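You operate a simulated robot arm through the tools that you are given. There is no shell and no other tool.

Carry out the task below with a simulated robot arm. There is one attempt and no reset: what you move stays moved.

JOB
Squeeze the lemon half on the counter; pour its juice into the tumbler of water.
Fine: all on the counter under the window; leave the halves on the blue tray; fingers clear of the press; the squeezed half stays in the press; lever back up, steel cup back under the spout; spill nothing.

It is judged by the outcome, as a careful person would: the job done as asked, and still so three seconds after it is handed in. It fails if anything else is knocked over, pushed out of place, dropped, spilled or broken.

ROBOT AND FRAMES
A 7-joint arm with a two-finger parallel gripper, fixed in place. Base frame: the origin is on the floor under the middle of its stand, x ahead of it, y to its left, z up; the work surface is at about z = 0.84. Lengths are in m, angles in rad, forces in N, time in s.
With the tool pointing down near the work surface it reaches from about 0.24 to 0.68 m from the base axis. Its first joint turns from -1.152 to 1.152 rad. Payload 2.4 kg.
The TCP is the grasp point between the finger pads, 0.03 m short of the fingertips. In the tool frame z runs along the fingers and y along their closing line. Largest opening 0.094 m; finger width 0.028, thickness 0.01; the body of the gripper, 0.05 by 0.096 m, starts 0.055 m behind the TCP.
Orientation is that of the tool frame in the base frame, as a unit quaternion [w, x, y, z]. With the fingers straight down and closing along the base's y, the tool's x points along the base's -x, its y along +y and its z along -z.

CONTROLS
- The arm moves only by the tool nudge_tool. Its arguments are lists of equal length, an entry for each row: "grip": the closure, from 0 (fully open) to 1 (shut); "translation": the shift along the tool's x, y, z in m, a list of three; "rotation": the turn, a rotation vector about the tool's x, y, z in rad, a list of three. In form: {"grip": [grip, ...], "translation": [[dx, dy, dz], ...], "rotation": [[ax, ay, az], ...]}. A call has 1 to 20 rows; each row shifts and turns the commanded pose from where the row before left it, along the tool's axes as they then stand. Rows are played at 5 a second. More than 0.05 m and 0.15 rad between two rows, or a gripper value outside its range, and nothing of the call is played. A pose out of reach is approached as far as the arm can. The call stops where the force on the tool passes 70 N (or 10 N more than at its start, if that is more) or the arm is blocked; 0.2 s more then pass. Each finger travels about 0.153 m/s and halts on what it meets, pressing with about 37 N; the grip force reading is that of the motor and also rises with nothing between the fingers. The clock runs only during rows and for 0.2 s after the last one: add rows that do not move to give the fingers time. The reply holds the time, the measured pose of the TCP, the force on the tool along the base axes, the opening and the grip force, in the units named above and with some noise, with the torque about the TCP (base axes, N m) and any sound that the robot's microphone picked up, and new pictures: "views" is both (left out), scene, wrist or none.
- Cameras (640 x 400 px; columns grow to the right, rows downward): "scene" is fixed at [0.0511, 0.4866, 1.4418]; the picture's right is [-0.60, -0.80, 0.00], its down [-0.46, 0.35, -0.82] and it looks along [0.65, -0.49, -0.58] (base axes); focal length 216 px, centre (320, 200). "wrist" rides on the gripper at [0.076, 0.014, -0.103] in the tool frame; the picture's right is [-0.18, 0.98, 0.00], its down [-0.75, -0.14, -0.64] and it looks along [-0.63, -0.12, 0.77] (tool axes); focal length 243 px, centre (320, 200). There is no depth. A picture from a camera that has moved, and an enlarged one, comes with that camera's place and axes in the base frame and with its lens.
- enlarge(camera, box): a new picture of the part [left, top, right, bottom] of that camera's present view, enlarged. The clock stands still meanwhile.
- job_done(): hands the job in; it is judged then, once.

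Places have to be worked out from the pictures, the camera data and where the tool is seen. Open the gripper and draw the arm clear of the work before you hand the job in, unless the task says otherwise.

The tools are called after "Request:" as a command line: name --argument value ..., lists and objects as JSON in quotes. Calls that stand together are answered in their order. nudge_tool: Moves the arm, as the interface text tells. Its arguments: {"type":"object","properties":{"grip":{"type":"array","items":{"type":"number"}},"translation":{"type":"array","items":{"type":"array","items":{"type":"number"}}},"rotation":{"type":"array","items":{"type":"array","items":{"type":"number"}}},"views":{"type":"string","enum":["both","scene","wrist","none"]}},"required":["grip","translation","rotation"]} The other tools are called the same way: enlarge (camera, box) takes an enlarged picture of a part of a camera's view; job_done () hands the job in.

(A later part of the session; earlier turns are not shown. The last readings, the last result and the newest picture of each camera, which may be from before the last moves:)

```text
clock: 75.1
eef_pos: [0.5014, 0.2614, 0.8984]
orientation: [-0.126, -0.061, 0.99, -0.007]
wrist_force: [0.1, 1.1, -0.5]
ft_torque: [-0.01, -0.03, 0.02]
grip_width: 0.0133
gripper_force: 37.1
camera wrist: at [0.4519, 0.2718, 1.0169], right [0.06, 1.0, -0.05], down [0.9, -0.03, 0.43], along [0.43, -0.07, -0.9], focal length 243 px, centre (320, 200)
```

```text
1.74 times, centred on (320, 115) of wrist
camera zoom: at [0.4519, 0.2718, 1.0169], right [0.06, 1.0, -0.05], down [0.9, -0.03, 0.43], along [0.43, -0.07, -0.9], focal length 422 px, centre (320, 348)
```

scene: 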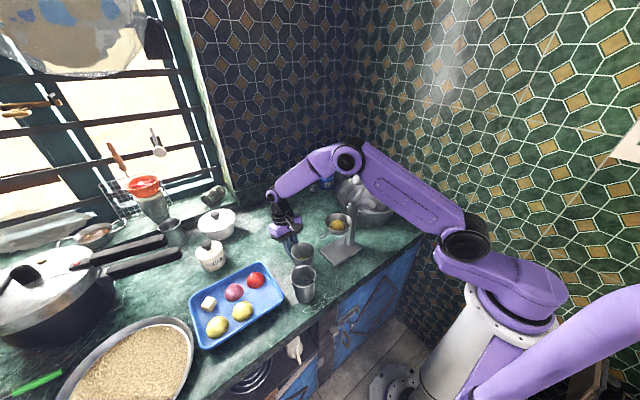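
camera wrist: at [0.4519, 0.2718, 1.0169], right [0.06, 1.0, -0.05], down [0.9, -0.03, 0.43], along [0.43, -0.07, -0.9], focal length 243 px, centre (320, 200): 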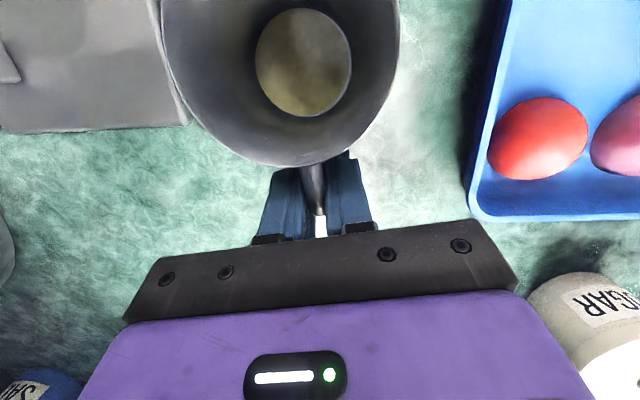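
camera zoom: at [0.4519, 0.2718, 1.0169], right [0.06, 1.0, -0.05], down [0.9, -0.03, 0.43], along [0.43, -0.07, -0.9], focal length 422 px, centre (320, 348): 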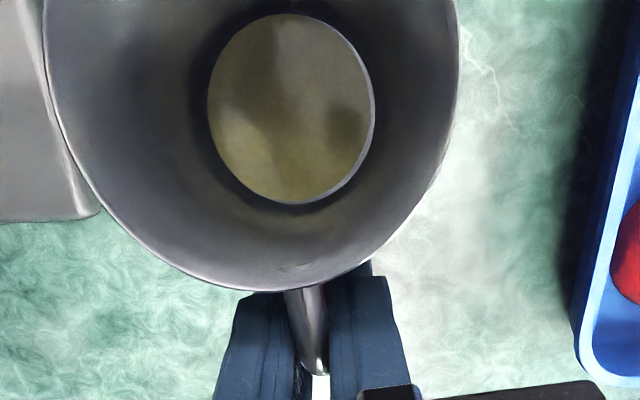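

The cup is held level and clear of the spout with the juice undisturbed. I'll raise it 10 cm, turn it about the vertical to face 35°, and bring its lip side over the tumbler.

Request:
nudge_tool --grip '[1.0, 1.0, 1.0, 1.0, 1.0, 1.0, 1.0, 1.0, 1.0, 1.0, 1.0, 1.0, 1.0, 1.0, 1.0, 1.0, 1.0]' --translation '[[0.005, 0, -0.01935], [0.005, 0, -0.01935], [0.005, 0, -0.01935], [0.005, 0, -0.01935], [0.005, 0, -0.01935], [0, 0, 0], [0, 0, 0], [0, 0, 0], [0, 0, 0], [0, 0, 0], [-0.00275, 0.01973, -0.0007], [-0.00275, 0.01973, -0.0007], [-0.00275, 0.01973, -0.0007], [-0.00275, 0.01973, -0.0007], [-0.00275, 0.01973, -0.0007], [-0.00275, 0.01973, -0.0007], [0, 0, 0]]' --rotation '[[0, 0, 0], [0, 0, 0], [0, 0, 0], [0, 0, 0], [0, 0, 0], [0.0244, 0, -0.095], [0.0244, 0, -0.095], [0.0244, 0, -0.095], [0.0244, 0, -0.095], [0.0244, 0, -0.095], [0, 0, 0], [0, 0, 0], [0, 0, 0], [0, 0, 0], [0, 0, 0], [0, 0, 0], [0, 0, 0]]' --views "both"

Request:
enlarge --camera "scene" --box '[250, 180, 370, 320]'

Request:
enlarge --camera "wrist" --box '[160, 0, 480, 230]'

```text
clock: 78.7
eef_pos: [0.4489, 0.3671, 0.9983]
orientation: [-0.119, -0.3, 0.946, -0.038]
wrist_force: [-0.4, -0.2, -1.4]
ft_torque: [0.02, -0.02, 0.01]
grip_width: 0.0133
gripper_force: 37.1
camera wrist: at [0.4002, 0.353, 1.1168], right [-0.42, 0.91, -0.05], down [0.81, 0.4, 0.43], along [0.41, 0.15, -0.9], focal length 243 px, centre (320, 200)
```

scene: 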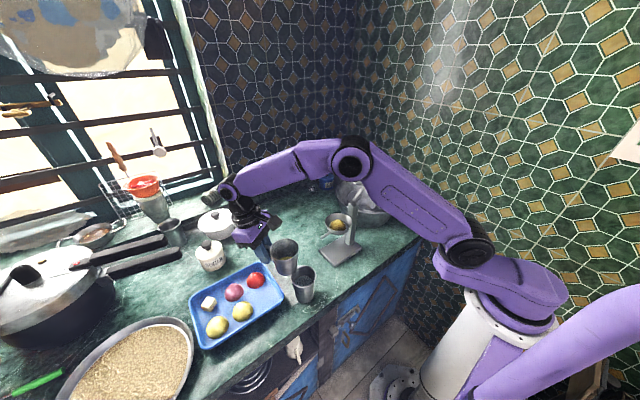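
wrist: 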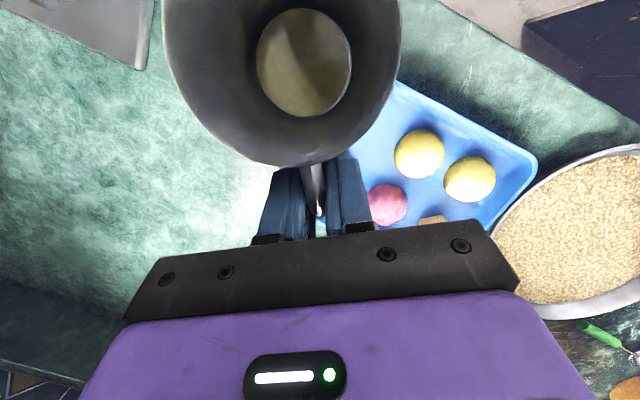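

```text
2.86 times, centred on (310, 250) of scene
camera zoom: at [0.0511, 0.4866, 1.4418], right [-0.6, -0.8, 0.0], down [-0.46, 0.35, -0.82], along [0.65, -0.49, -0.58], focal length 616 px, centre (349, 57)
```

zoom: 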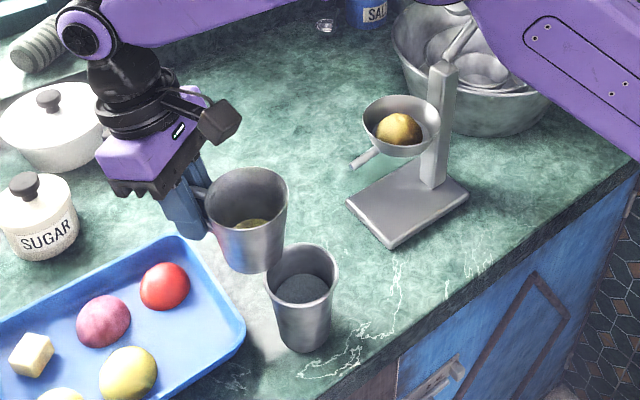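

```text
1.74 times, centred on (320, 115) of wrist
camera zoom: at [0.4002, 0.353, 1.1168], right [-0.42, 0.91, -0.05], down [0.81, 0.4, 0.43], along [0.41, 0.15, -0.9], focal length 422 px, centre (320, 348)
```

zoom: 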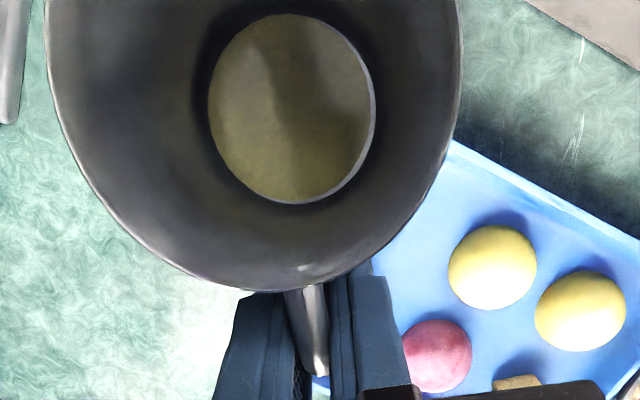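

The cup is level above and beside the tumbler, with its lip side over the tumbler's mouth at z ≈ 1.02. I'll tilt the first 45° about the lip point; with only a shallow layer of juice nothing should run out yet. Then I'll check.

Request:
nudge_tool --grip '[1.0, 1.0, 1.0, 1.0, 1.0, 1.0, 1.0, 1.0, 1.0]' --translation '[[0.00069, 0, -0.00996], [0.00069, 0, -0.00996], [0.00069, 0, -0.00996], [0.00069, 0, -0.00996], [0.00069, 0, -0.00996], [0.00069, 0, -0.00996], [0.00069, 0, -0.00996], [0.00069, 0, -0.00996], [0, 0, 0]]' --rotation '[[0, -0.098, 0], [0, -0.098, 0], [0, -0.098, 0], [0, -0.098, 0], [0, -0.098, 0], [0, -0.098, 0], [0, -0.098, 0], [0, -0.098, 0], [0, 0, 0]]' --views "both"

Request:
enlarge --camera "scene" --box '[250, 180, 370, 320]'

Request:
enlarge --camera "wrist" --box '[100, 0, 500, 240]'

```text
clock: 80.7
eef_pos: [0.4384, 0.3584, 1.0752]
orientation: [0.251, -0.291, 0.92, 0.08]
wrist_force: [-0.2, 0.8, -1.5]
ft_torque: [0.0, -0.01, -0.03]
grip_width: 0.0132
gripper_force: 37.3
camera wrist: at [0.3336, 0.3059, 1.1246], right [-0.44, 0.9, 0.09], down [0.34, 0.07, 0.94], along [0.83, 0.44, -0.34], focal length 243 px, centre (320, 200)
```

scene: 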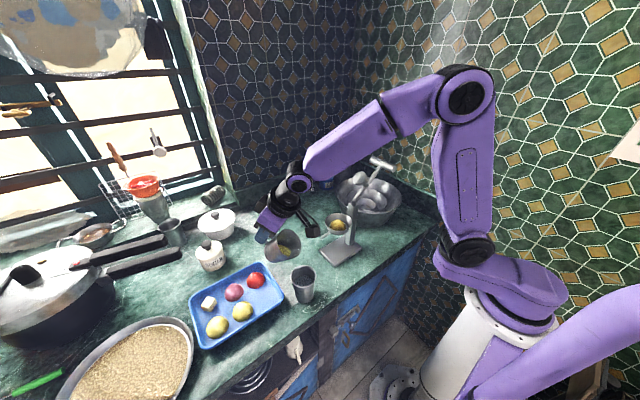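
wrist: 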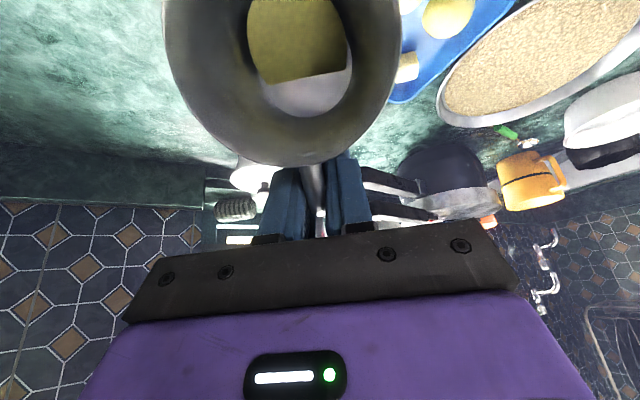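

```text
2.86 times, centred on (310, 250) of scene
camera zoom: at [0.0511, 0.4866, 1.4418], right [-0.6, -0.8, 0.0], down [-0.46, 0.35, -0.82], along [0.65, -0.49, -0.58], focal length 616 px, centre (349, 57)
```

zoom: 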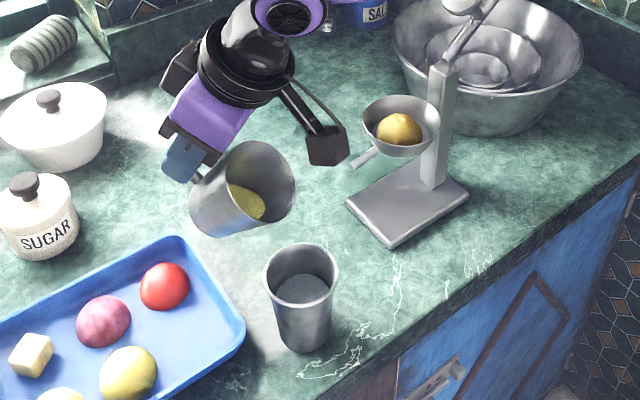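

```text
1.60 times, centred on (300, 120) of wrist
camera zoom: at [0.3336, 0.3059, 1.1246], right [-0.44, 0.9, 0.09], down [0.34, 0.07, 0.94], along [0.83, 0.44, -0.34], focal length 388 px, centre (352, 328)
```

zoom: 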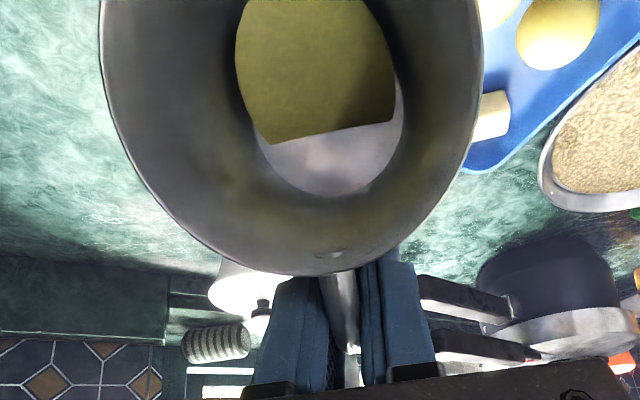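

Nothing has run out: the juice lies in the tilted cup and the lip is over the tumbler. I'll lower the lip to about 4 cm above the tumbler rim, tilt to 60°, and lower a bit more.

Request:
nudge_tool --grip '[1.0, 1.0, 1.0, 1.0, 1.0, 1.0, 1.0, 1.0]' --translation '[[0.0067, 0, 0.0153], [0.0067, 0, 0.0153], [0.0068, 0, 0.0154], [0.00057, 0, -0.00888], [0.00057, 0, -0.00888], [0.00057, 0, -0.00888], [0.0093, 0, 0.0091], [0, 0, 0]]' --rotation '[[0, 0, 0], [0, 0, 0], [0, 0, 0], [0, -0.0873, 0], [0, -0.0873, 0], [0, -0.0873, 0], [0, 0, 0], [0, 0, 0]]' --views "both"

Request:
enlarge --camera "scene" --box '[250, 180, 370, 320]'

Request:
enlarge --camera "wrist" --box '[100, 0, 500, 240]'

```text
clock: 82.5
eef_pos: [0.4302, 0.3538, 1.0325]
orientation: [0.369, -0.278, 0.879, 0.117]
wrist_force: [-0.1, 0.7, -1.4]
ft_torque: [-0.02, -0.01, 0.03]
grip_width: 0.0132
gripper_force: 36.9
camera wrist: at [0.317, 0.2943, 1.0503], right [-0.46, 0.88, 0.13], down [0.14, -0.08, 0.99], along [0.88, 0.47, -0.09], focal length 243 px, centre (320, 200)
```

scene: 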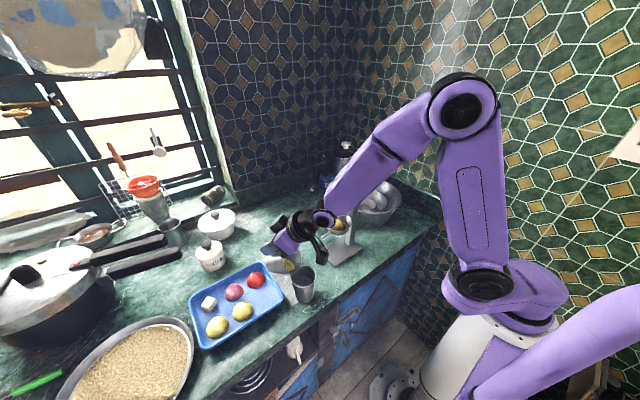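
wrist: 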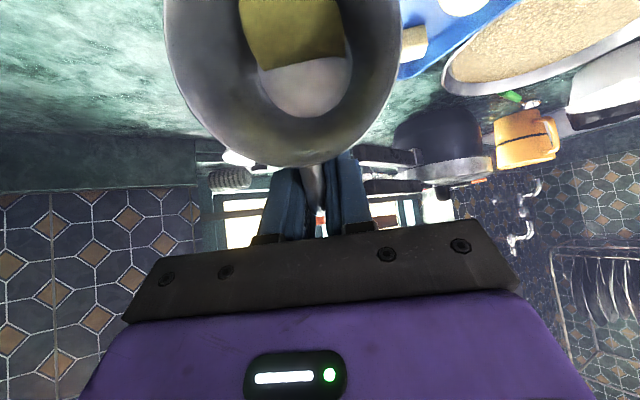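

```text
2.86 times, centred on (310, 250) of scene
camera zoom: at [0.0511, 0.4866, 1.4418], right [-0.6, -0.8, 0.0], down [-0.46, 0.35, -0.82], along [0.65, -0.49, -0.58], focal length 616 px, centre (349, 57)
```

zoom: 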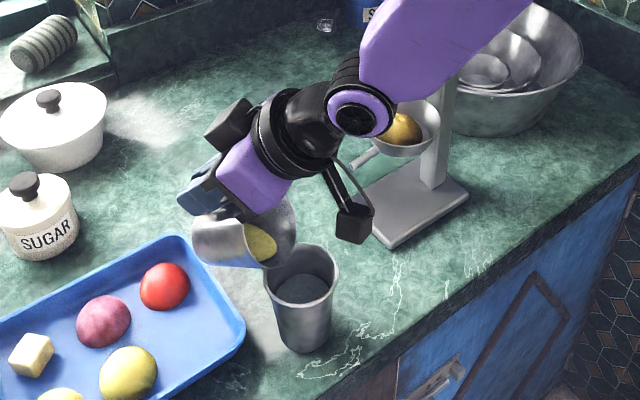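

```text
1.60 times, centred on (300, 120) of wrist
camera zoom: at [0.317, 0.2943, 1.0503], right [-0.46, 0.88, 0.13], down [0.14, -0.08, 0.99], along [0.88, 0.47, -0.09], focal length 388 px, centre (352, 328)
```

zoom: 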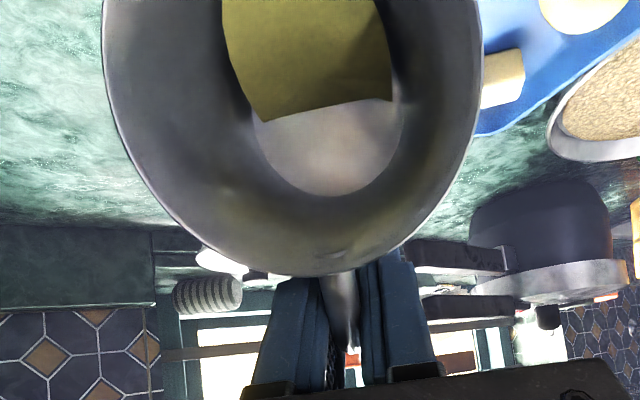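

The juice is still in the cup at 60°. Before pouring, I'll check precisely where the lip sits relative to the tumbler mouth with a stronger enlargement.

Request:
enlarge --camera "scene" --box '[265, 225, 325, 285]'

Request:
enlarge --camera "scene" --box '[280, 250, 325, 310]'

```text
6.67 times, centred on (295, 255) of scene
camera zoom: at [0.0511, 0.4866, 1.4418], right [-0.6, -0.8, 0.0], down [-0.46, 0.35, -0.82], along [0.65, -0.49, -0.58], focal length 1437 px, centre (487, -167)
```

zoom: 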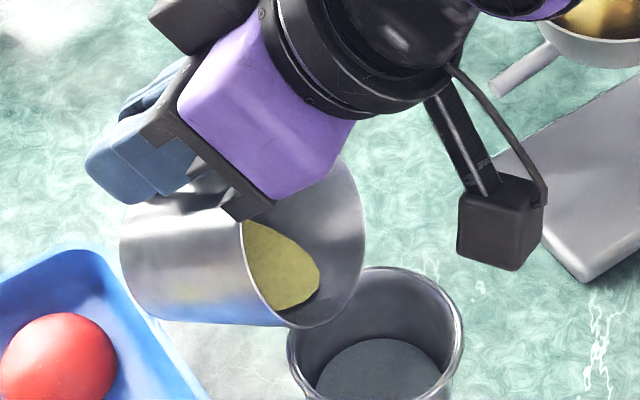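

```text
6.67 times, centred on (302, 280) of scene
camera zoom: at [0.0511, 0.4866, 1.4418], right [-0.6, -0.8, 0.0], down [-0.46, 0.35, -0.82], along [0.65, -0.49, -0.58], focal length 1437 px, centre (437, -333)
```

zoom: 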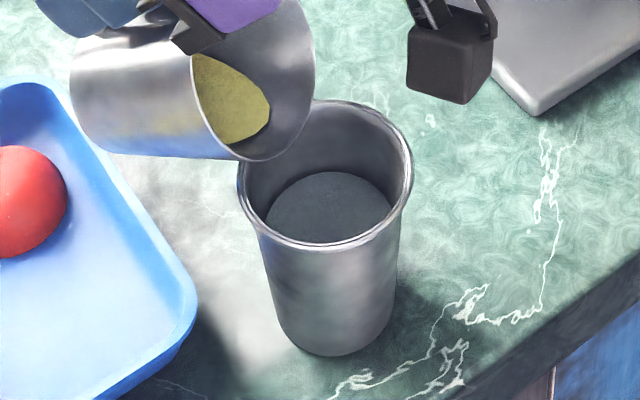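

The lip is about 2 cm above the tumbler rim and roughly 1 cm to the cup's side of the mouth centre, which suits a stream flowing toward the robot. I'll tilt on slowly about the lip, first to about 75°.

Request:
nudge_tool --grip '[1.0, 1.0, 1.0, 1.0, 1.0]' --translation '[[0.00023, 0, -0.00509], [0.00023, 0, -0.00509], [0.00023, 0, -0.00509], [0.00023, 0, -0.00509], [0.00023, 0, -0.00509]]' --rotation '[[0, -0.05, 0], [0, -0.05, 0], [0, -0.05, 0], [0, -0.05, 0], [0, -0.05, 0]]' --views "both"

Request:
enlarge --camera "scene" --box '[270, 235, 330, 305]'

Request:
enlarge --camera "wrist" --box '[100, 0, 500, 240]'

```text
clock: 83.7
eef_pos: [0.4132, 0.3426, 1.0491]
orientation: [0.476, -0.261, 0.826, 0.151]
wrist_force: [0.2, 0.6, -0.7]
ft_torque: [-0.02, -0.02, -0.01]
grip_width: 0.0133
gripper_force: 36.8
camera wrist: at [0.2996, 0.2827, 1.0336], right [-0.49, 0.86, 0.16], down [-0.06, -0.22, 0.97], along [0.87, 0.47, 0.16], focal length 243 px, centre (320, 200)
```

scene: 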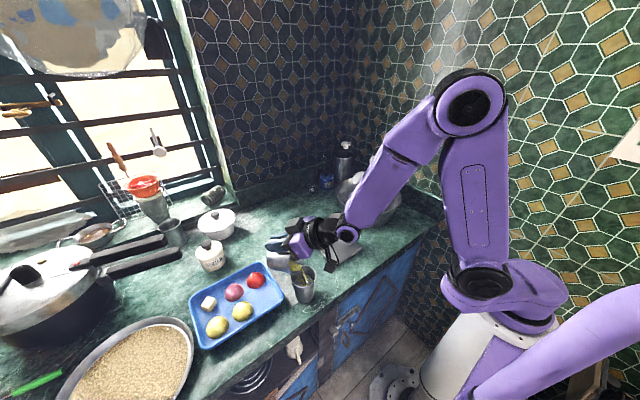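
wrist: 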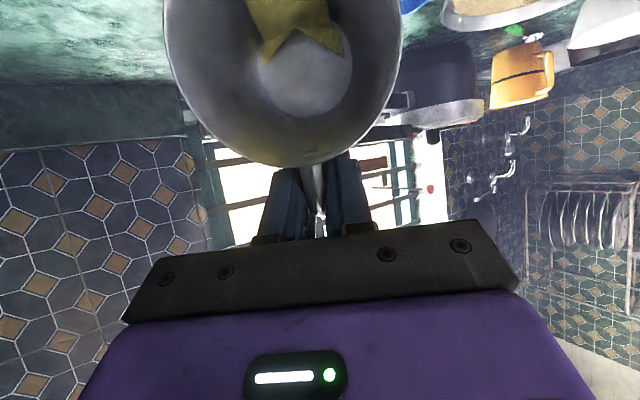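

```text
5.71 times, centred on (300, 270) of scene
camera zoom: at [0.0511, 0.4866, 1.4418], right [-0.6, -0.8, 0.0], down [-0.46, 0.35, -0.82], along [0.65, -0.49, -0.58], focal length 1232 px, centre (434, -200)
```

zoom: 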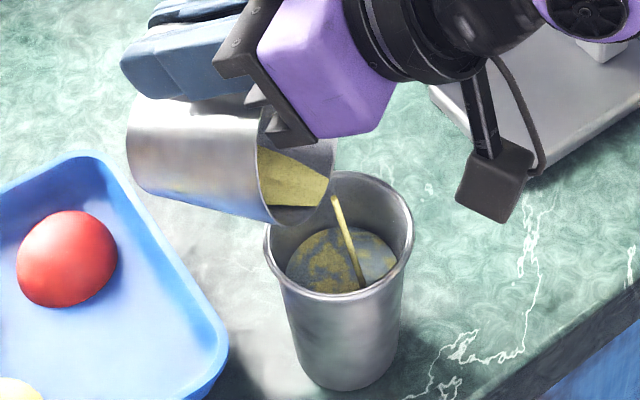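

```text
1.60 times, centred on (300, 120) of wrist
camera zoom: at [0.2996, 0.2827, 1.0336], right [-0.49, 0.86, 0.16], down [-0.06, -0.22, 0.97], along [0.87, 0.47, 0.16], focal length 388 px, centre (352, 328)
```

zoom: 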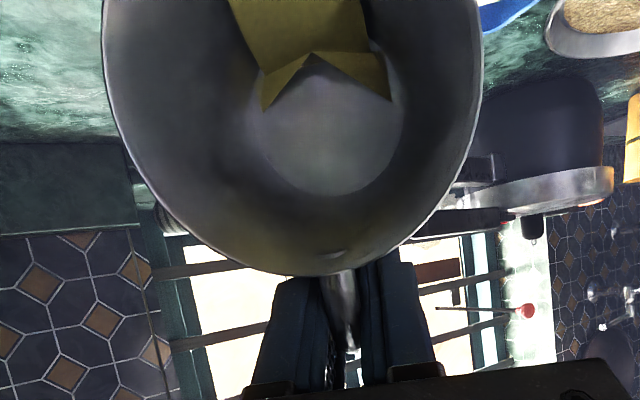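

Juice is streaming into the tumbler, landing inside but toward its near side. I'll shift the lip 6 mm back for margin and continue tilting slowly to about 86°.

Request:
nudge_tool --grip '[1.0, 1.0, 1.0, 1.0, 1.0]' --translation '[[-0.003, 0, 0.0052], [0.00023, 0, -0.00509], [0.00023, 0, -0.00509], [0.00023, 0, -0.00509], [0.00023, 0, -0.00509]]' --rotation '[[0, 0, 0], [0, -0.05, 0], [0, -0.05, 0], [0, -0.05, 0], [0, -0.05, 0]]' --views "both"

Request:
enlarge --camera "scene" --box '[270, 235, 330, 305]'

Request:
enlarge --camera "wrist" --box '[100, 0, 500, 240]'

```text
clock: 84.9
eef_pos: [0.4017, 0.3349, 1.0557]
orientation: [0.556, -0.245, 0.775, 0.176]
wrist_force: [0.2, 0.6, -0.3]
ft_torque: [-0.03, -0.01, -0.05]
grip_width: 0.013
gripper_force: 37.0
camera wrist: at [0.2935, 0.2786, 1.0165], right [-0.52, 0.84, 0.17], down [-0.22, -0.33, 0.92], along [0.83, 0.44, 0.35], focal length 243 px, centre (320, 200)
```

scene: 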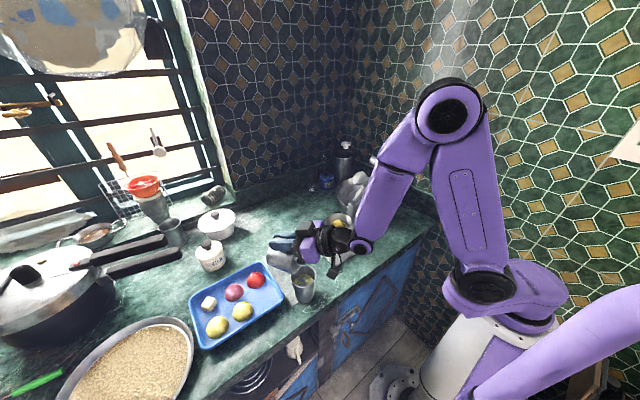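
wrist: 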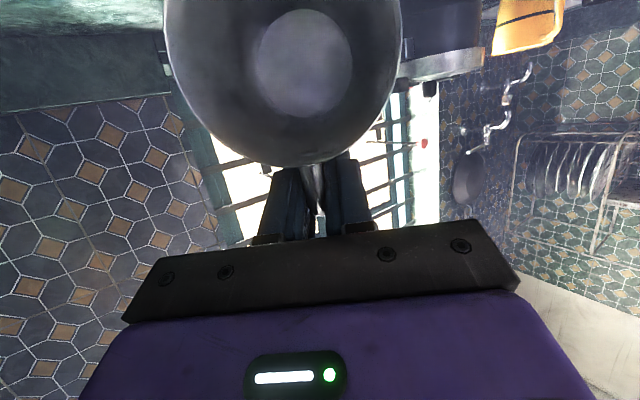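

```text
5.71 times, centred on (300, 270) of scene
camera zoom: at [0.0511, 0.4866, 1.4418], right [-0.6, -0.8, 0.0], down [-0.46, 0.35, -0.82], along [0.65, -0.49, -0.58], focal length 1232 px, centre (434, -200)
```

zoom: 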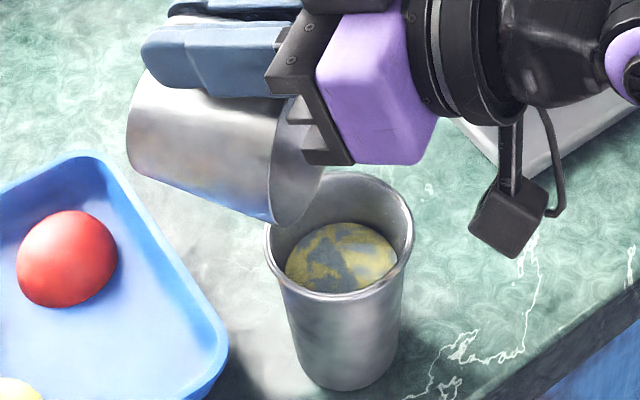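

```text
1.60 times, centred on (300, 120) of wrist
camera zoom: at [0.2935, 0.2786, 1.0165], right [-0.52, 0.84, 0.17], down [-0.22, -0.33, 0.92], along [0.83, 0.44, 0.35], focal length 388 px, centre (352, 328)
```

zoom: 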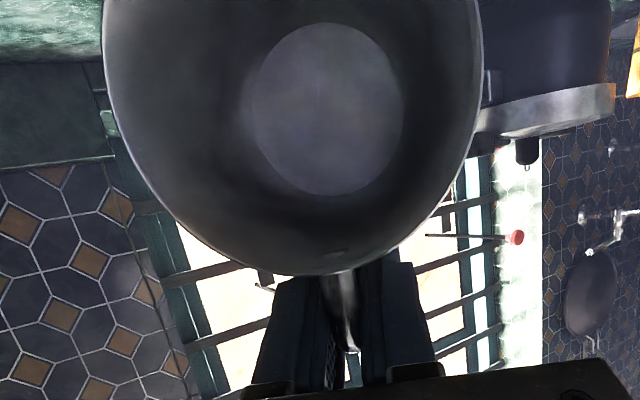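

The cup now looks empty and the juice is mixing in the tumbler. I'll tilt a little further and hold a moment so the last drops fall.

Request:
nudge_tool --grip '[1.0, 1.0, 1.0, 1.0, 1.0, 1.0, 1.0, 1.0, 1.0, 1.0]' --translation '[[0.00023, 0, -0.00509], [0.00023, 0, -0.00509], [0.00023, 0, -0.00509], [0.00023, 0, -0.00509], [0, 0, 0], [0, 0, 0], [0, 0, 0], [0, 0, 0], [0, 0, 0], [0, 0, 0]]' --rotation '[[0, -0.05, 0], [0, -0.05, 0], [0, -0.05, 0], [0, -0.05, 0], [0, 0, 0], [0, 0, 0], [0, 0, 0], [0, 0, 0], [0, 0, 0], [0, 0, 0]]' --views "both"

Request:
enlarge --camera "scene" --box '[270, 235, 330, 305]'

Request:
enlarge --camera "wrist" --box '[100, 0, 500, 240]'

```text
clock: 87.1
eef_pos: [0.4023, 0.3337, 1.0579]
orientation: [0.63, -0.226, 0.716, 0.199]
wrist_force: [-0.5, 1.3, -0.4]
ft_torque: [-0.01, 0.04, 0.0]
grip_width: 0.013
gripper_force: 36.6
out of reach, approached as far as the arm can: row 1, 2, 3, 4
camera wrist: at [0.3039, 0.283, 0.9958], right [-0.55, 0.82, 0.18], down [-0.36, -0.43, 0.83], along [0.76, 0.39, 0.53], focal length 243 px, centre (320, 200)
```

scene: 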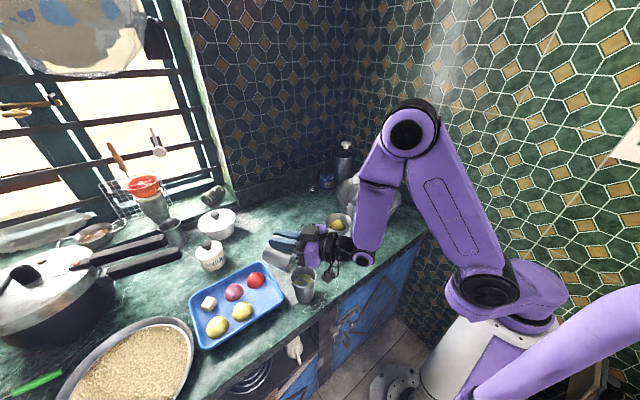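
wrist: 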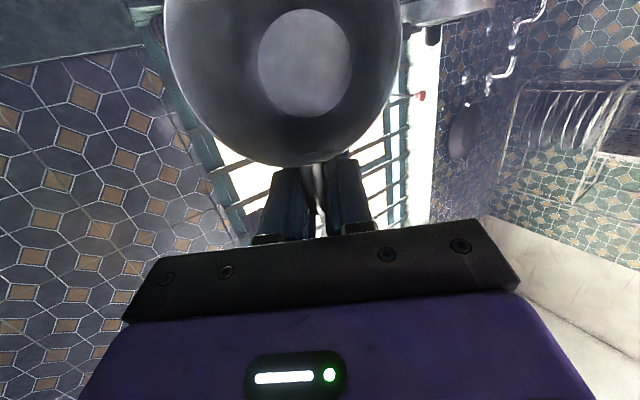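

```text
5.71 times, centred on (300, 270) of scene
camera zoom: at [0.0511, 0.4866, 1.4418], right [-0.6, -0.8, 0.0], down [-0.46, 0.35, -0.82], along [0.65, -0.49, -0.58], focal length 1232 px, centre (434, -200)
```

zoom: 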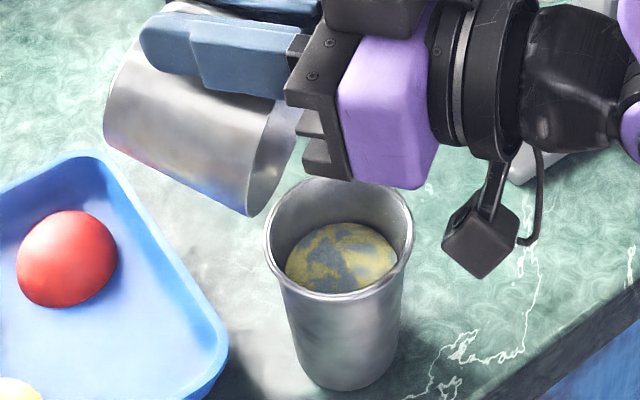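

```text
1.60 times, centred on (300, 120) of wrist
camera zoom: at [0.3039, 0.283, 0.9958], right [-0.55, 0.82, 0.18], down [-0.36, -0.43, 0.83], along [0.76, 0.39, 0.53], focal length 388 px, centre (352, 328)
```

zoom: 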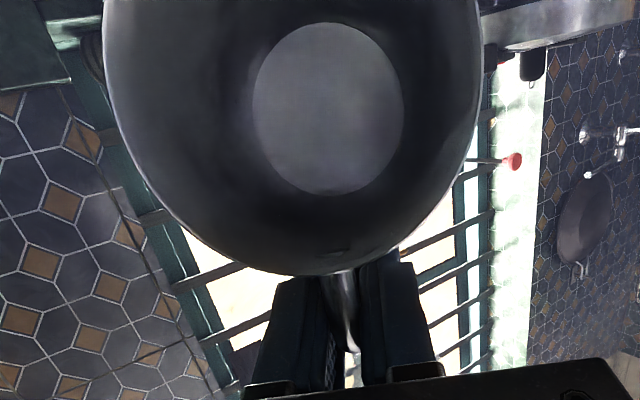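

The extra tilt was at the arm's reach limit, so the lip drifted toward the tumbler's edge, but the cup is empty and nothing fell. I'll tilt back by the same amount and check the pose.

Request:
nudge_tool --grip '[1.0, 1.0, 1.0, 1.0]' --translation '[[0, 0, 0.00509], [0, 0, 0.00509], [0, 0, 0.00509], [0, 0, 0.00509]]' --rotation '[[0, 0.05, 0], [0, 0.05, 0], [0, 0.05, 0], [0, 0.05, 0]]' --views "both"

Request:
enlarge --camera "scene" --box '[270, 235, 330, 305]'

```text
clock: 88.1
eef_pos: [0.4207, 0.3455, 1.054]
orientation: [0.555, -0.245, 0.775, 0.175]
wrist_force: [0.2, 0.0, -2.0]
ft_torque: [0.0, 0.01, -0.02]
grip_width: 0.0133
gripper_force: 37.3
camera wrist: at [0.3121, 0.2885, 1.0149], right [-0.52, 0.84, 0.17], down [-0.22, -0.33, 0.92], along [0.83, 0.44, 0.35], focal length 243 px, centre (320, 200)
```

scene: 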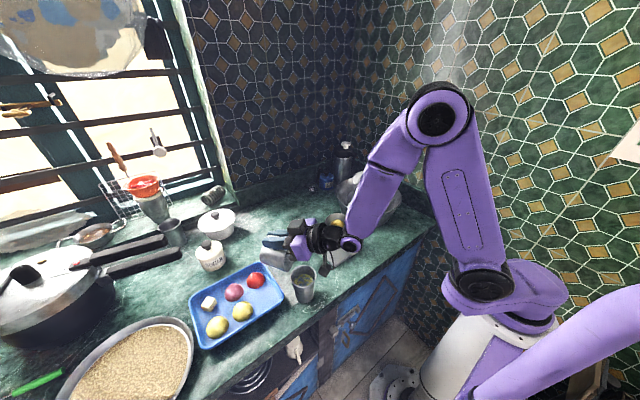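
wrist: 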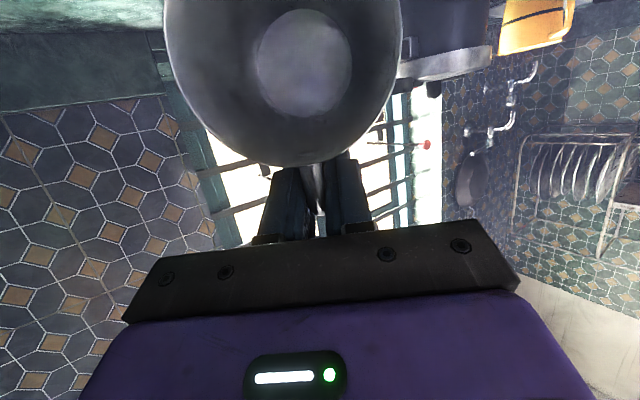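

```text
5.71 times, centred on (300, 270) of scene
camera zoom: at [0.0511, 0.4866, 1.4418], right [-0.6, -0.8, 0.0], down [-0.46, 0.35, -0.82], along [0.65, -0.49, -0.58], focal length 1232 px, centre (434, -200)
```

zoom: 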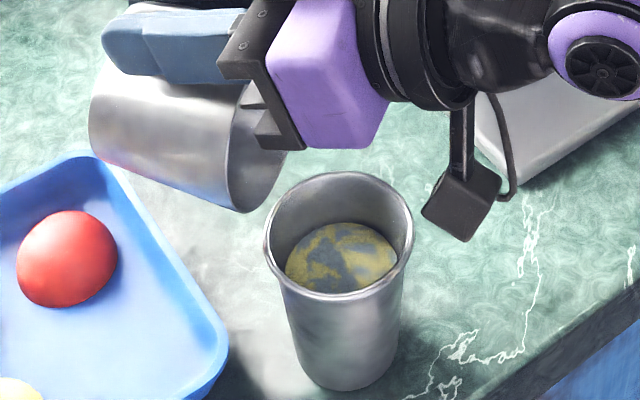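

The cup is empty. I'll raise 2 cm and turn the cup back upright.

Request:
nudge_tool --grip '[1.0, 1.0, 1.0, 1.0, 1.0, 1.0, 1.0, 1.0, 1.0, 1.0, 1.0, 1.0, 1.0, 1.0]' --translation '[[-0.019, 0, -0.0064], [0, 0, 0], [0, 0, 0], [0, 0, 0], [0, 0, 0], [0, 0, 0], [0, 0, 0], [0, 0, 0], [0, 0, 0], [0, 0, 0], [0, 0, 0], [0, 0, 0], [0, 0, 0], [0, 0, 0]]' --rotation '[[0, 0, 0], [0, 0.1243, 0], [0, 0.1243, 0], [0, 0.1243, 0], [0, 0.1243, 0], [0, 0.1243, 0], [0, 0.1243, 0], [0, 0.1243, 0], [0, 0.1243, 0], [0, 0.1243, 0], [0, 0.1243, 0], [0, 0.1243, 0], [0, 0.1243, 0], [0, 0, 0]]' --views "both"

Request:
enlarge --camera "scene" --box '[250, 180, 370, 320]'

Request:
enlarge --camera "wrist" --box '[160, 0, 480, 230]'

```text
clock: 91.1
eef_pos: [0.4187, 0.3457, 1.0741]
orientation: [-0.118, -0.299, 0.946, -0.037]
wrist_force: [-0.1, -0.4, -2.1]
ft_torque: [-0.01, 0.01, -0.02]
grip_width: 0.0133
gripper_force: 37.2
camera wrist: at [0.3717, 0.3305, 1.1928], right [-0.42, 0.91, -0.05], down [0.81, 0.4, 0.44], along [0.41, 0.15, -0.9], focal length 243 px, centre (320, 200)
```

scene: 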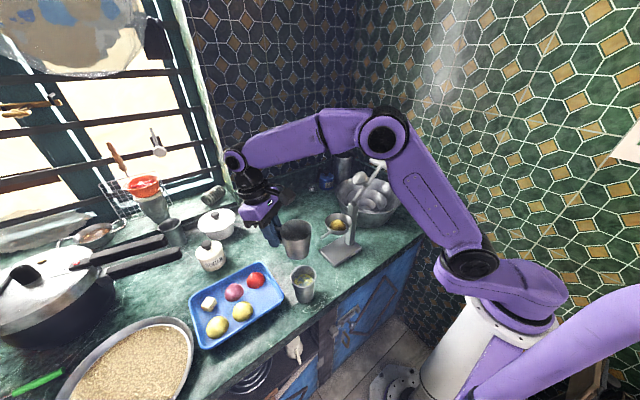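
wrist: 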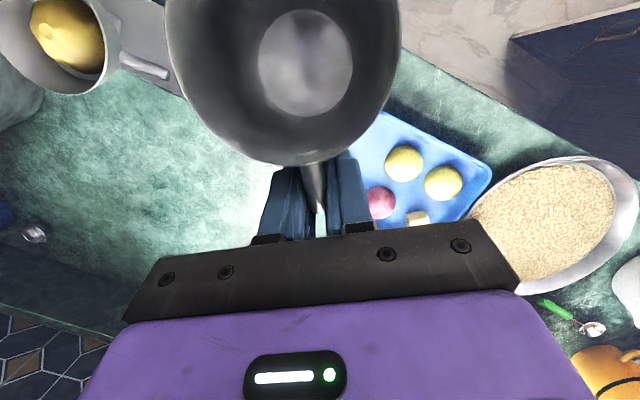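

```text
2.86 times, centred on (310, 250) of scene
camera zoom: at [0.0511, 0.4866, 1.4418], right [-0.6, -0.8, 0.0], down [-0.46, 0.35, -0.82], along [0.65, -0.49, -0.58], focal length 616 px, centre (349, 57)
```

zoom: 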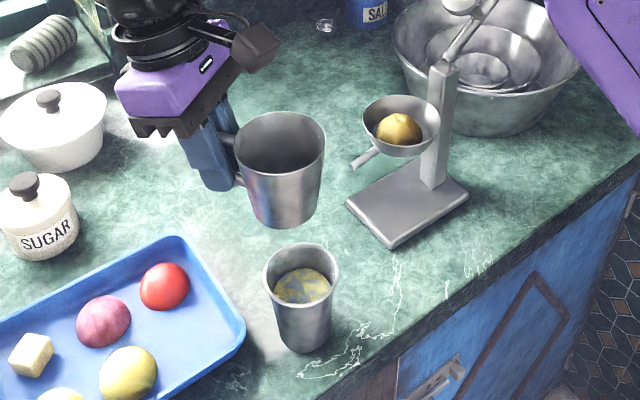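

```text
1.74 times, centred on (320, 115) of wrist
camera zoom: at [0.3717, 0.3305, 1.1928], right [-0.42, 0.91, -0.05], down [0.81, 0.4, 0.44], along [0.41, 0.15, -0.9], focal length 422 px, centre (320, 348)
```

zoom: 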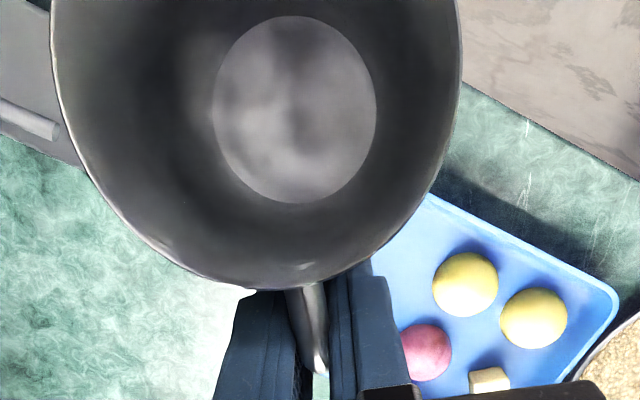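

The cup is upright and empty, with no drips visible. I'll carry it back beside the press, turn to the original yaw and lower it to just above the counter, short of the spout.

Request:
nudge_tool --grip '[1.0, 1.0, 1.0, 1.0, 1.0, 1.0, 1.0, 1.0, 1.0, 1.0, 1.0, 1.0, 1.0, 1.0]' --translation '[[-0.0065, -0.0292, 0.0061], [-0.0065, -0.0292, 0.0061], [-0.0065, -0.0291, 0.006], [-0.0064, -0.0291, 0.006], [0, 0, 0], [0, 0, 0], [0, 0, 0], [0, 0, 0], [0, 0, 0], [-0.0082, 0, 0.032], [-0.0082, 0, 0.032], [-0.0082, 0, 0.032], [-0.0075, 0, 0.029], [0, 0, 0]]' --rotation '[[0, 0, 0], [0, 0, 0], [0, 0, 0], [0, 0, 0], [-0.0244, 0, 0.095], [-0.0244, 0, 0.095], [-0.0244, 0, 0.095], [-0.0244, 0, 0.095], [-0.0244, 0, 0.095], [0, 0, 0], [0, 0, 0], [0, 0, 0], [0, 0, 0], [0, 0, 0]]' --views "both"

Request:
enlarge --camera "scene" --box '[260, 180, 360, 310]'

Request:
enlarge --camera "wrist" --box '[100, 0, 480, 230]'

```text
clock: 94.1
eef_pos: [0.5036, 0.2601, 0.9152]
orientation: [-0.123, -0.06, 0.991, -0.007]
wrist_force: [0.4, -0.2, -0.5]
ft_torque: [0.03, 0.0, -0.06]
grip_width: 0.013
gripper_force: 37.4
camera wrist: at [0.4528, 0.2711, 1.0333], right [0.06, 1.0, -0.04], down [0.9, -0.03, 0.44], along [0.43, -0.06, -0.9], focal length 243 px, centre (320, 200)
```

scene: 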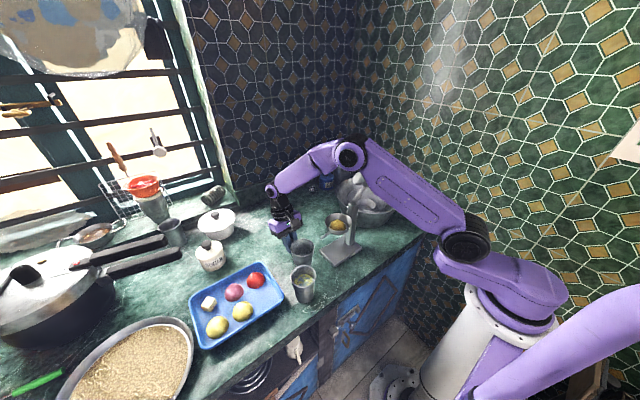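
wrist: 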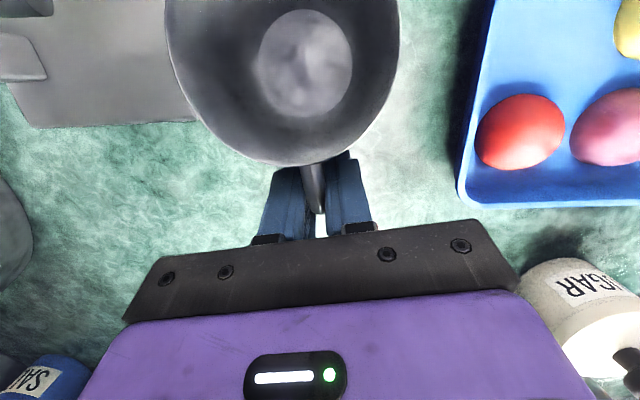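

```text
3.08 times, centred on (310, 245) of scene
camera zoom: at [0.0511, 0.4866, 1.4418], right [-0.6, -0.8, 0.0], down [-0.46, 0.35, -0.82], along [0.65, -0.49, -0.58], focal length 663 px, centre (351, 62)
```

zoom: 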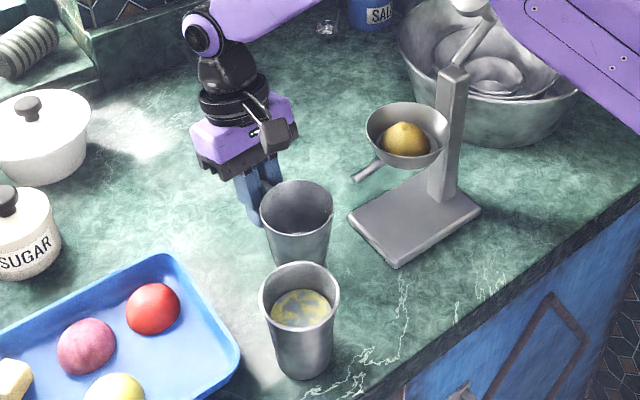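

```text
1.68 times, centred on (290, 115) of wrist
camera zoom: at [0.4528, 0.2711, 1.0333], right [0.06, 1.0, -0.04], down [0.9, -0.03, 0.44], along [0.43, -0.06, -0.9], focal length 409 px, centre (370, 343)
```

zoom: 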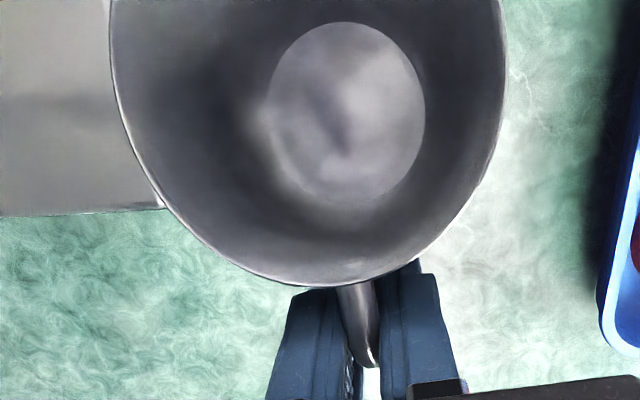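

The cup hangs level beside the press. I'll lower it to 1.5 cm above the counter and slide it back in under the spout.

Request:
nudge_tool --grip '[1.0, 1.0, 1.0, 1.0, 1.0, 1.0]' --translation '[[-0.0043, 0, 0.0166], [0.0044, -0.0099, 0.0011], [0.0044, -0.0099, 0.0011], [0.0043, -0.0098, 0.0011], [0.0043, -0.0098, 0.0011], [0, 0, 0]]' --rotation '[[0, 0, 0], [0, 0, 0], [0, 0, 0], [0, 0, 0], [0, 0, 0], [0, 0, 0]]' --views "both"

Request:
enlarge --camera "scene" --box '[270, 190, 350, 290]'

Request:
enlarge --camera "wrist" --box '[100, 0, 480, 230]'

```text
clock: 95.5
eef_pos: [0.4906, 0.22, 0.8984]
orientation: [-0.124, -0.06, 0.99, -0.007]
wrist_force: [0.1, 0.2, -1.1]
ft_torque: [-0.01, -0.05, -0.03]
grip_width: 0.013
gripper_force: 36.7
camera wrist: at [0.4398, 0.2292, 1.0159], right [0.06, 1.0, -0.04], down [0.9, -0.03, 0.44], along [0.43, -0.06, -0.9], focal length 243 px, centre (320, 200)
```

scene: 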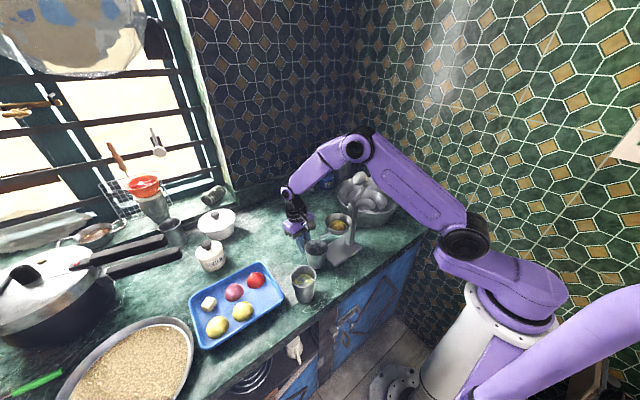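
wrist: 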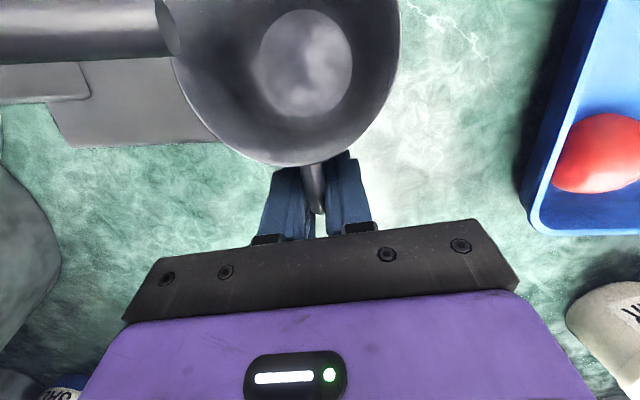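

```text
4.00 times, centred on (310, 240) of scene
camera zoom: at [0.0511, 0.4866, 1.4418], right [-0.6, -0.8, 0.0], down [-0.46, 0.35, -0.82], along [0.65, -0.49, -0.58], focal length 862 px, centre (360, 40)
```

zoom: 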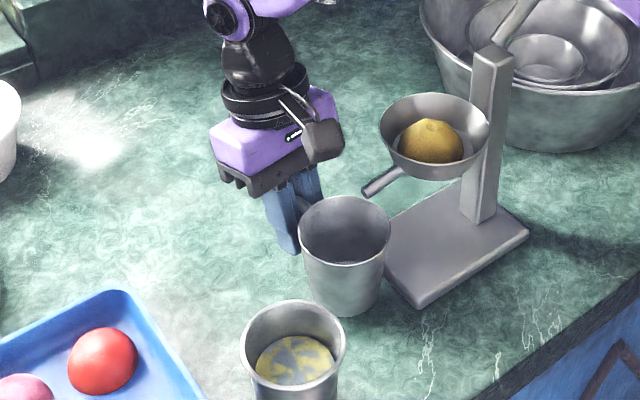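

```text
1.68 times, centred on (290, 115) of wrist
camera zoom: at [0.4398, 0.2292, 1.0159], right [0.06, 1.0, -0.04], down [0.9, -0.03, 0.44], along [0.43, -0.06, -0.9], focal length 409 px, centre (370, 343)
```

zoom: 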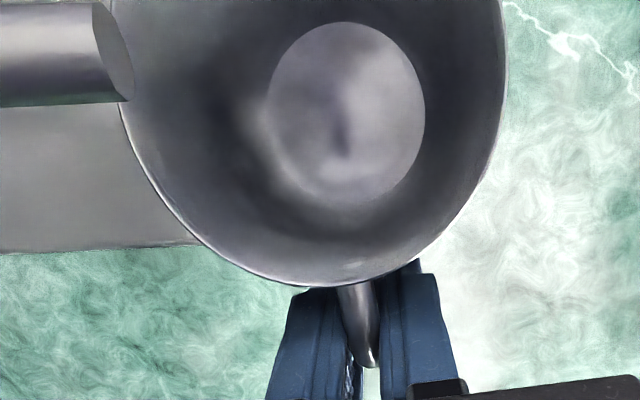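

The cup is under the spout again. I'll lower the last 1.5 cm onto the counter.

Request:
nudge_tool --grip '[1.0, 1.0, 1.0, 1.0]' --translation '[[-0.0018, 0, 0.007], [-0.0013, 0, 0.0052], [-0.0006, 0, 0.002], [0, 0, 0]]' --rotation '[[0, 0, 0], [0, 0, 0], [0, 0, 0], [0, 0, 0]]' --views "none"

```text
clock: 96.5
eef_pos: [0.4903, 0.2192, 0.8844]
orientation: [-0.123, -0.06, 0.991, -0.006]
wrist_force: [0.3, -0.4, 20.5]
ft_torque: [-0.08, 0.81, 0.01]
grip_width: 0.013
gripper_force: 37.1
```

The cup is down, pressing with 20 N. I'll back off about a millimetre before opening.

Request:
nudge_tool --grip '[1.0, 1.0]' --translation '[[0.0003, 0, -0.001], [0, 0, 0]]' --rotation '[[0, 0, 0], [0, 0, 0]]' --views "none"

```text
clock: 97.1
eef_pos: [0.4918, 0.2194, 0.8836]
orientation: [-0.123, -0.06, 0.991, -0.007]
wrist_force: [3.9, 1.6, 9.7]
ft_torque: [-0.01, 0.14, -0.01]
grip_width: 0.013
gripper_force: 37.1
```

Request:
nudge_tool --grip '[1.0, 1.0]' --translation '[[0.0002, 0, -0.0009], [0, 0, 0]]' --rotation '[[0, 0, 0], [0, 0, 0]]' --views "none"

```text
clock: 97.7
eef_pos: [0.4896, 0.2196, 0.8848]
orientation: [-0.124, -0.059, 0.99, -0.007]
wrist_force: [0.5, 0.7, -0.7]
ft_torque: [0.02, -0.05, 0.02]
grip_width: 0.0129
gripper_force: 37.1
```

The force is back to the cup's own weight, so it is just touching the counter. I'll open the fingers gradually to release the handle.

Request:
nudge_tool --grip '[0.84, 0.8, 0.72, 0.62, 0.55, 0.55]' --translation '[[0, 0, 0], [0, 0, 0], [0, 0, 0], [0, 0, 0], [0, 0, 0], [0, 0, 0]]' --rotation '[[0, 0, 0], [0, 0, 0], [0, 0, 0], [0, 0, 0], [0, 0, 0], [0, 0, 0]]' --views "both"

Request:
enlarge --camera "wrist" --box '[100, 0, 480, 230]'

Request:
enlarge --camera "scene" --box '[270, 190, 350, 290]'

```text
clock: 99.1
eef_pos: [0.4902, 0.2191, 0.8847]
orientation: [-0.123, -0.06, 0.991, -0.007]
wrist_force: [-0.3, -0.3, 0.3]
ft_torque: [0.0, -0.02, 0.01]
grip_width: 0.0424
gripper_force: 0.1
camera wrist: at [0.4399, 0.2293, 1.0034], right [0.06, 1.0, -0.04], down [0.9, -0.03, 0.44], along [0.43, -0.06, -0.9], focal length 243 px, centre (320, 200)
```

scene: 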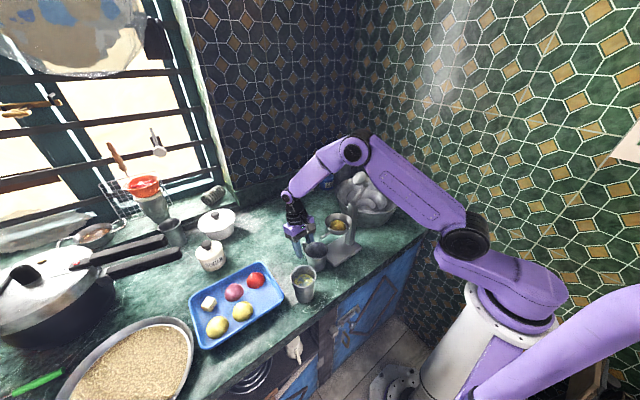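
wrist: 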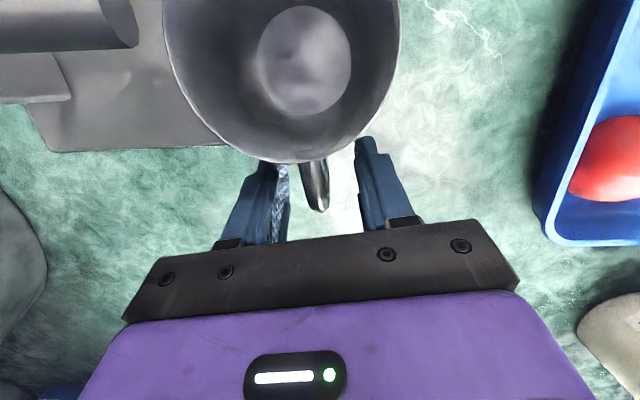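

```text
1.68 times, centred on (290, 115) of wrist
camera zoom: at [0.4399, 0.2293, 1.0034], right [0.06, 1.0, -0.04], down [0.9, -0.03, 0.44], along [0.43, -0.06, -0.9], focal length 409 px, centre (370, 343)
```

zoom: 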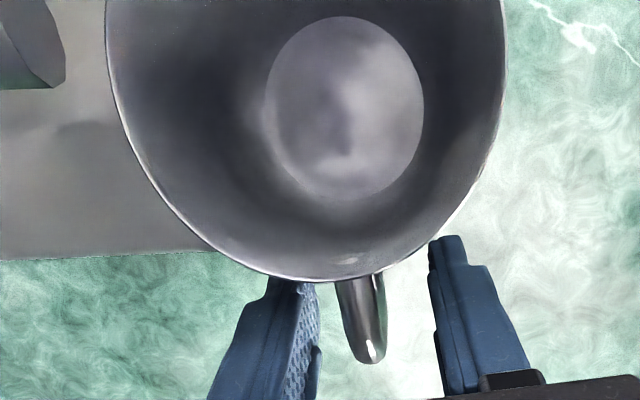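

```text
4.00 times, centred on (310, 240) of scene
camera zoom: at [0.0511, 0.4866, 1.4418], right [-0.6, -0.8, 0.0], down [-0.46, 0.35, -0.82], along [0.65, -0.49, -0.58], focal length 862 px, centre (360, 40)
```

zoom: 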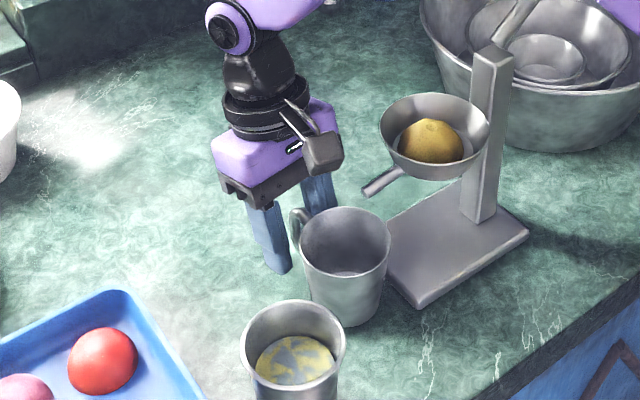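

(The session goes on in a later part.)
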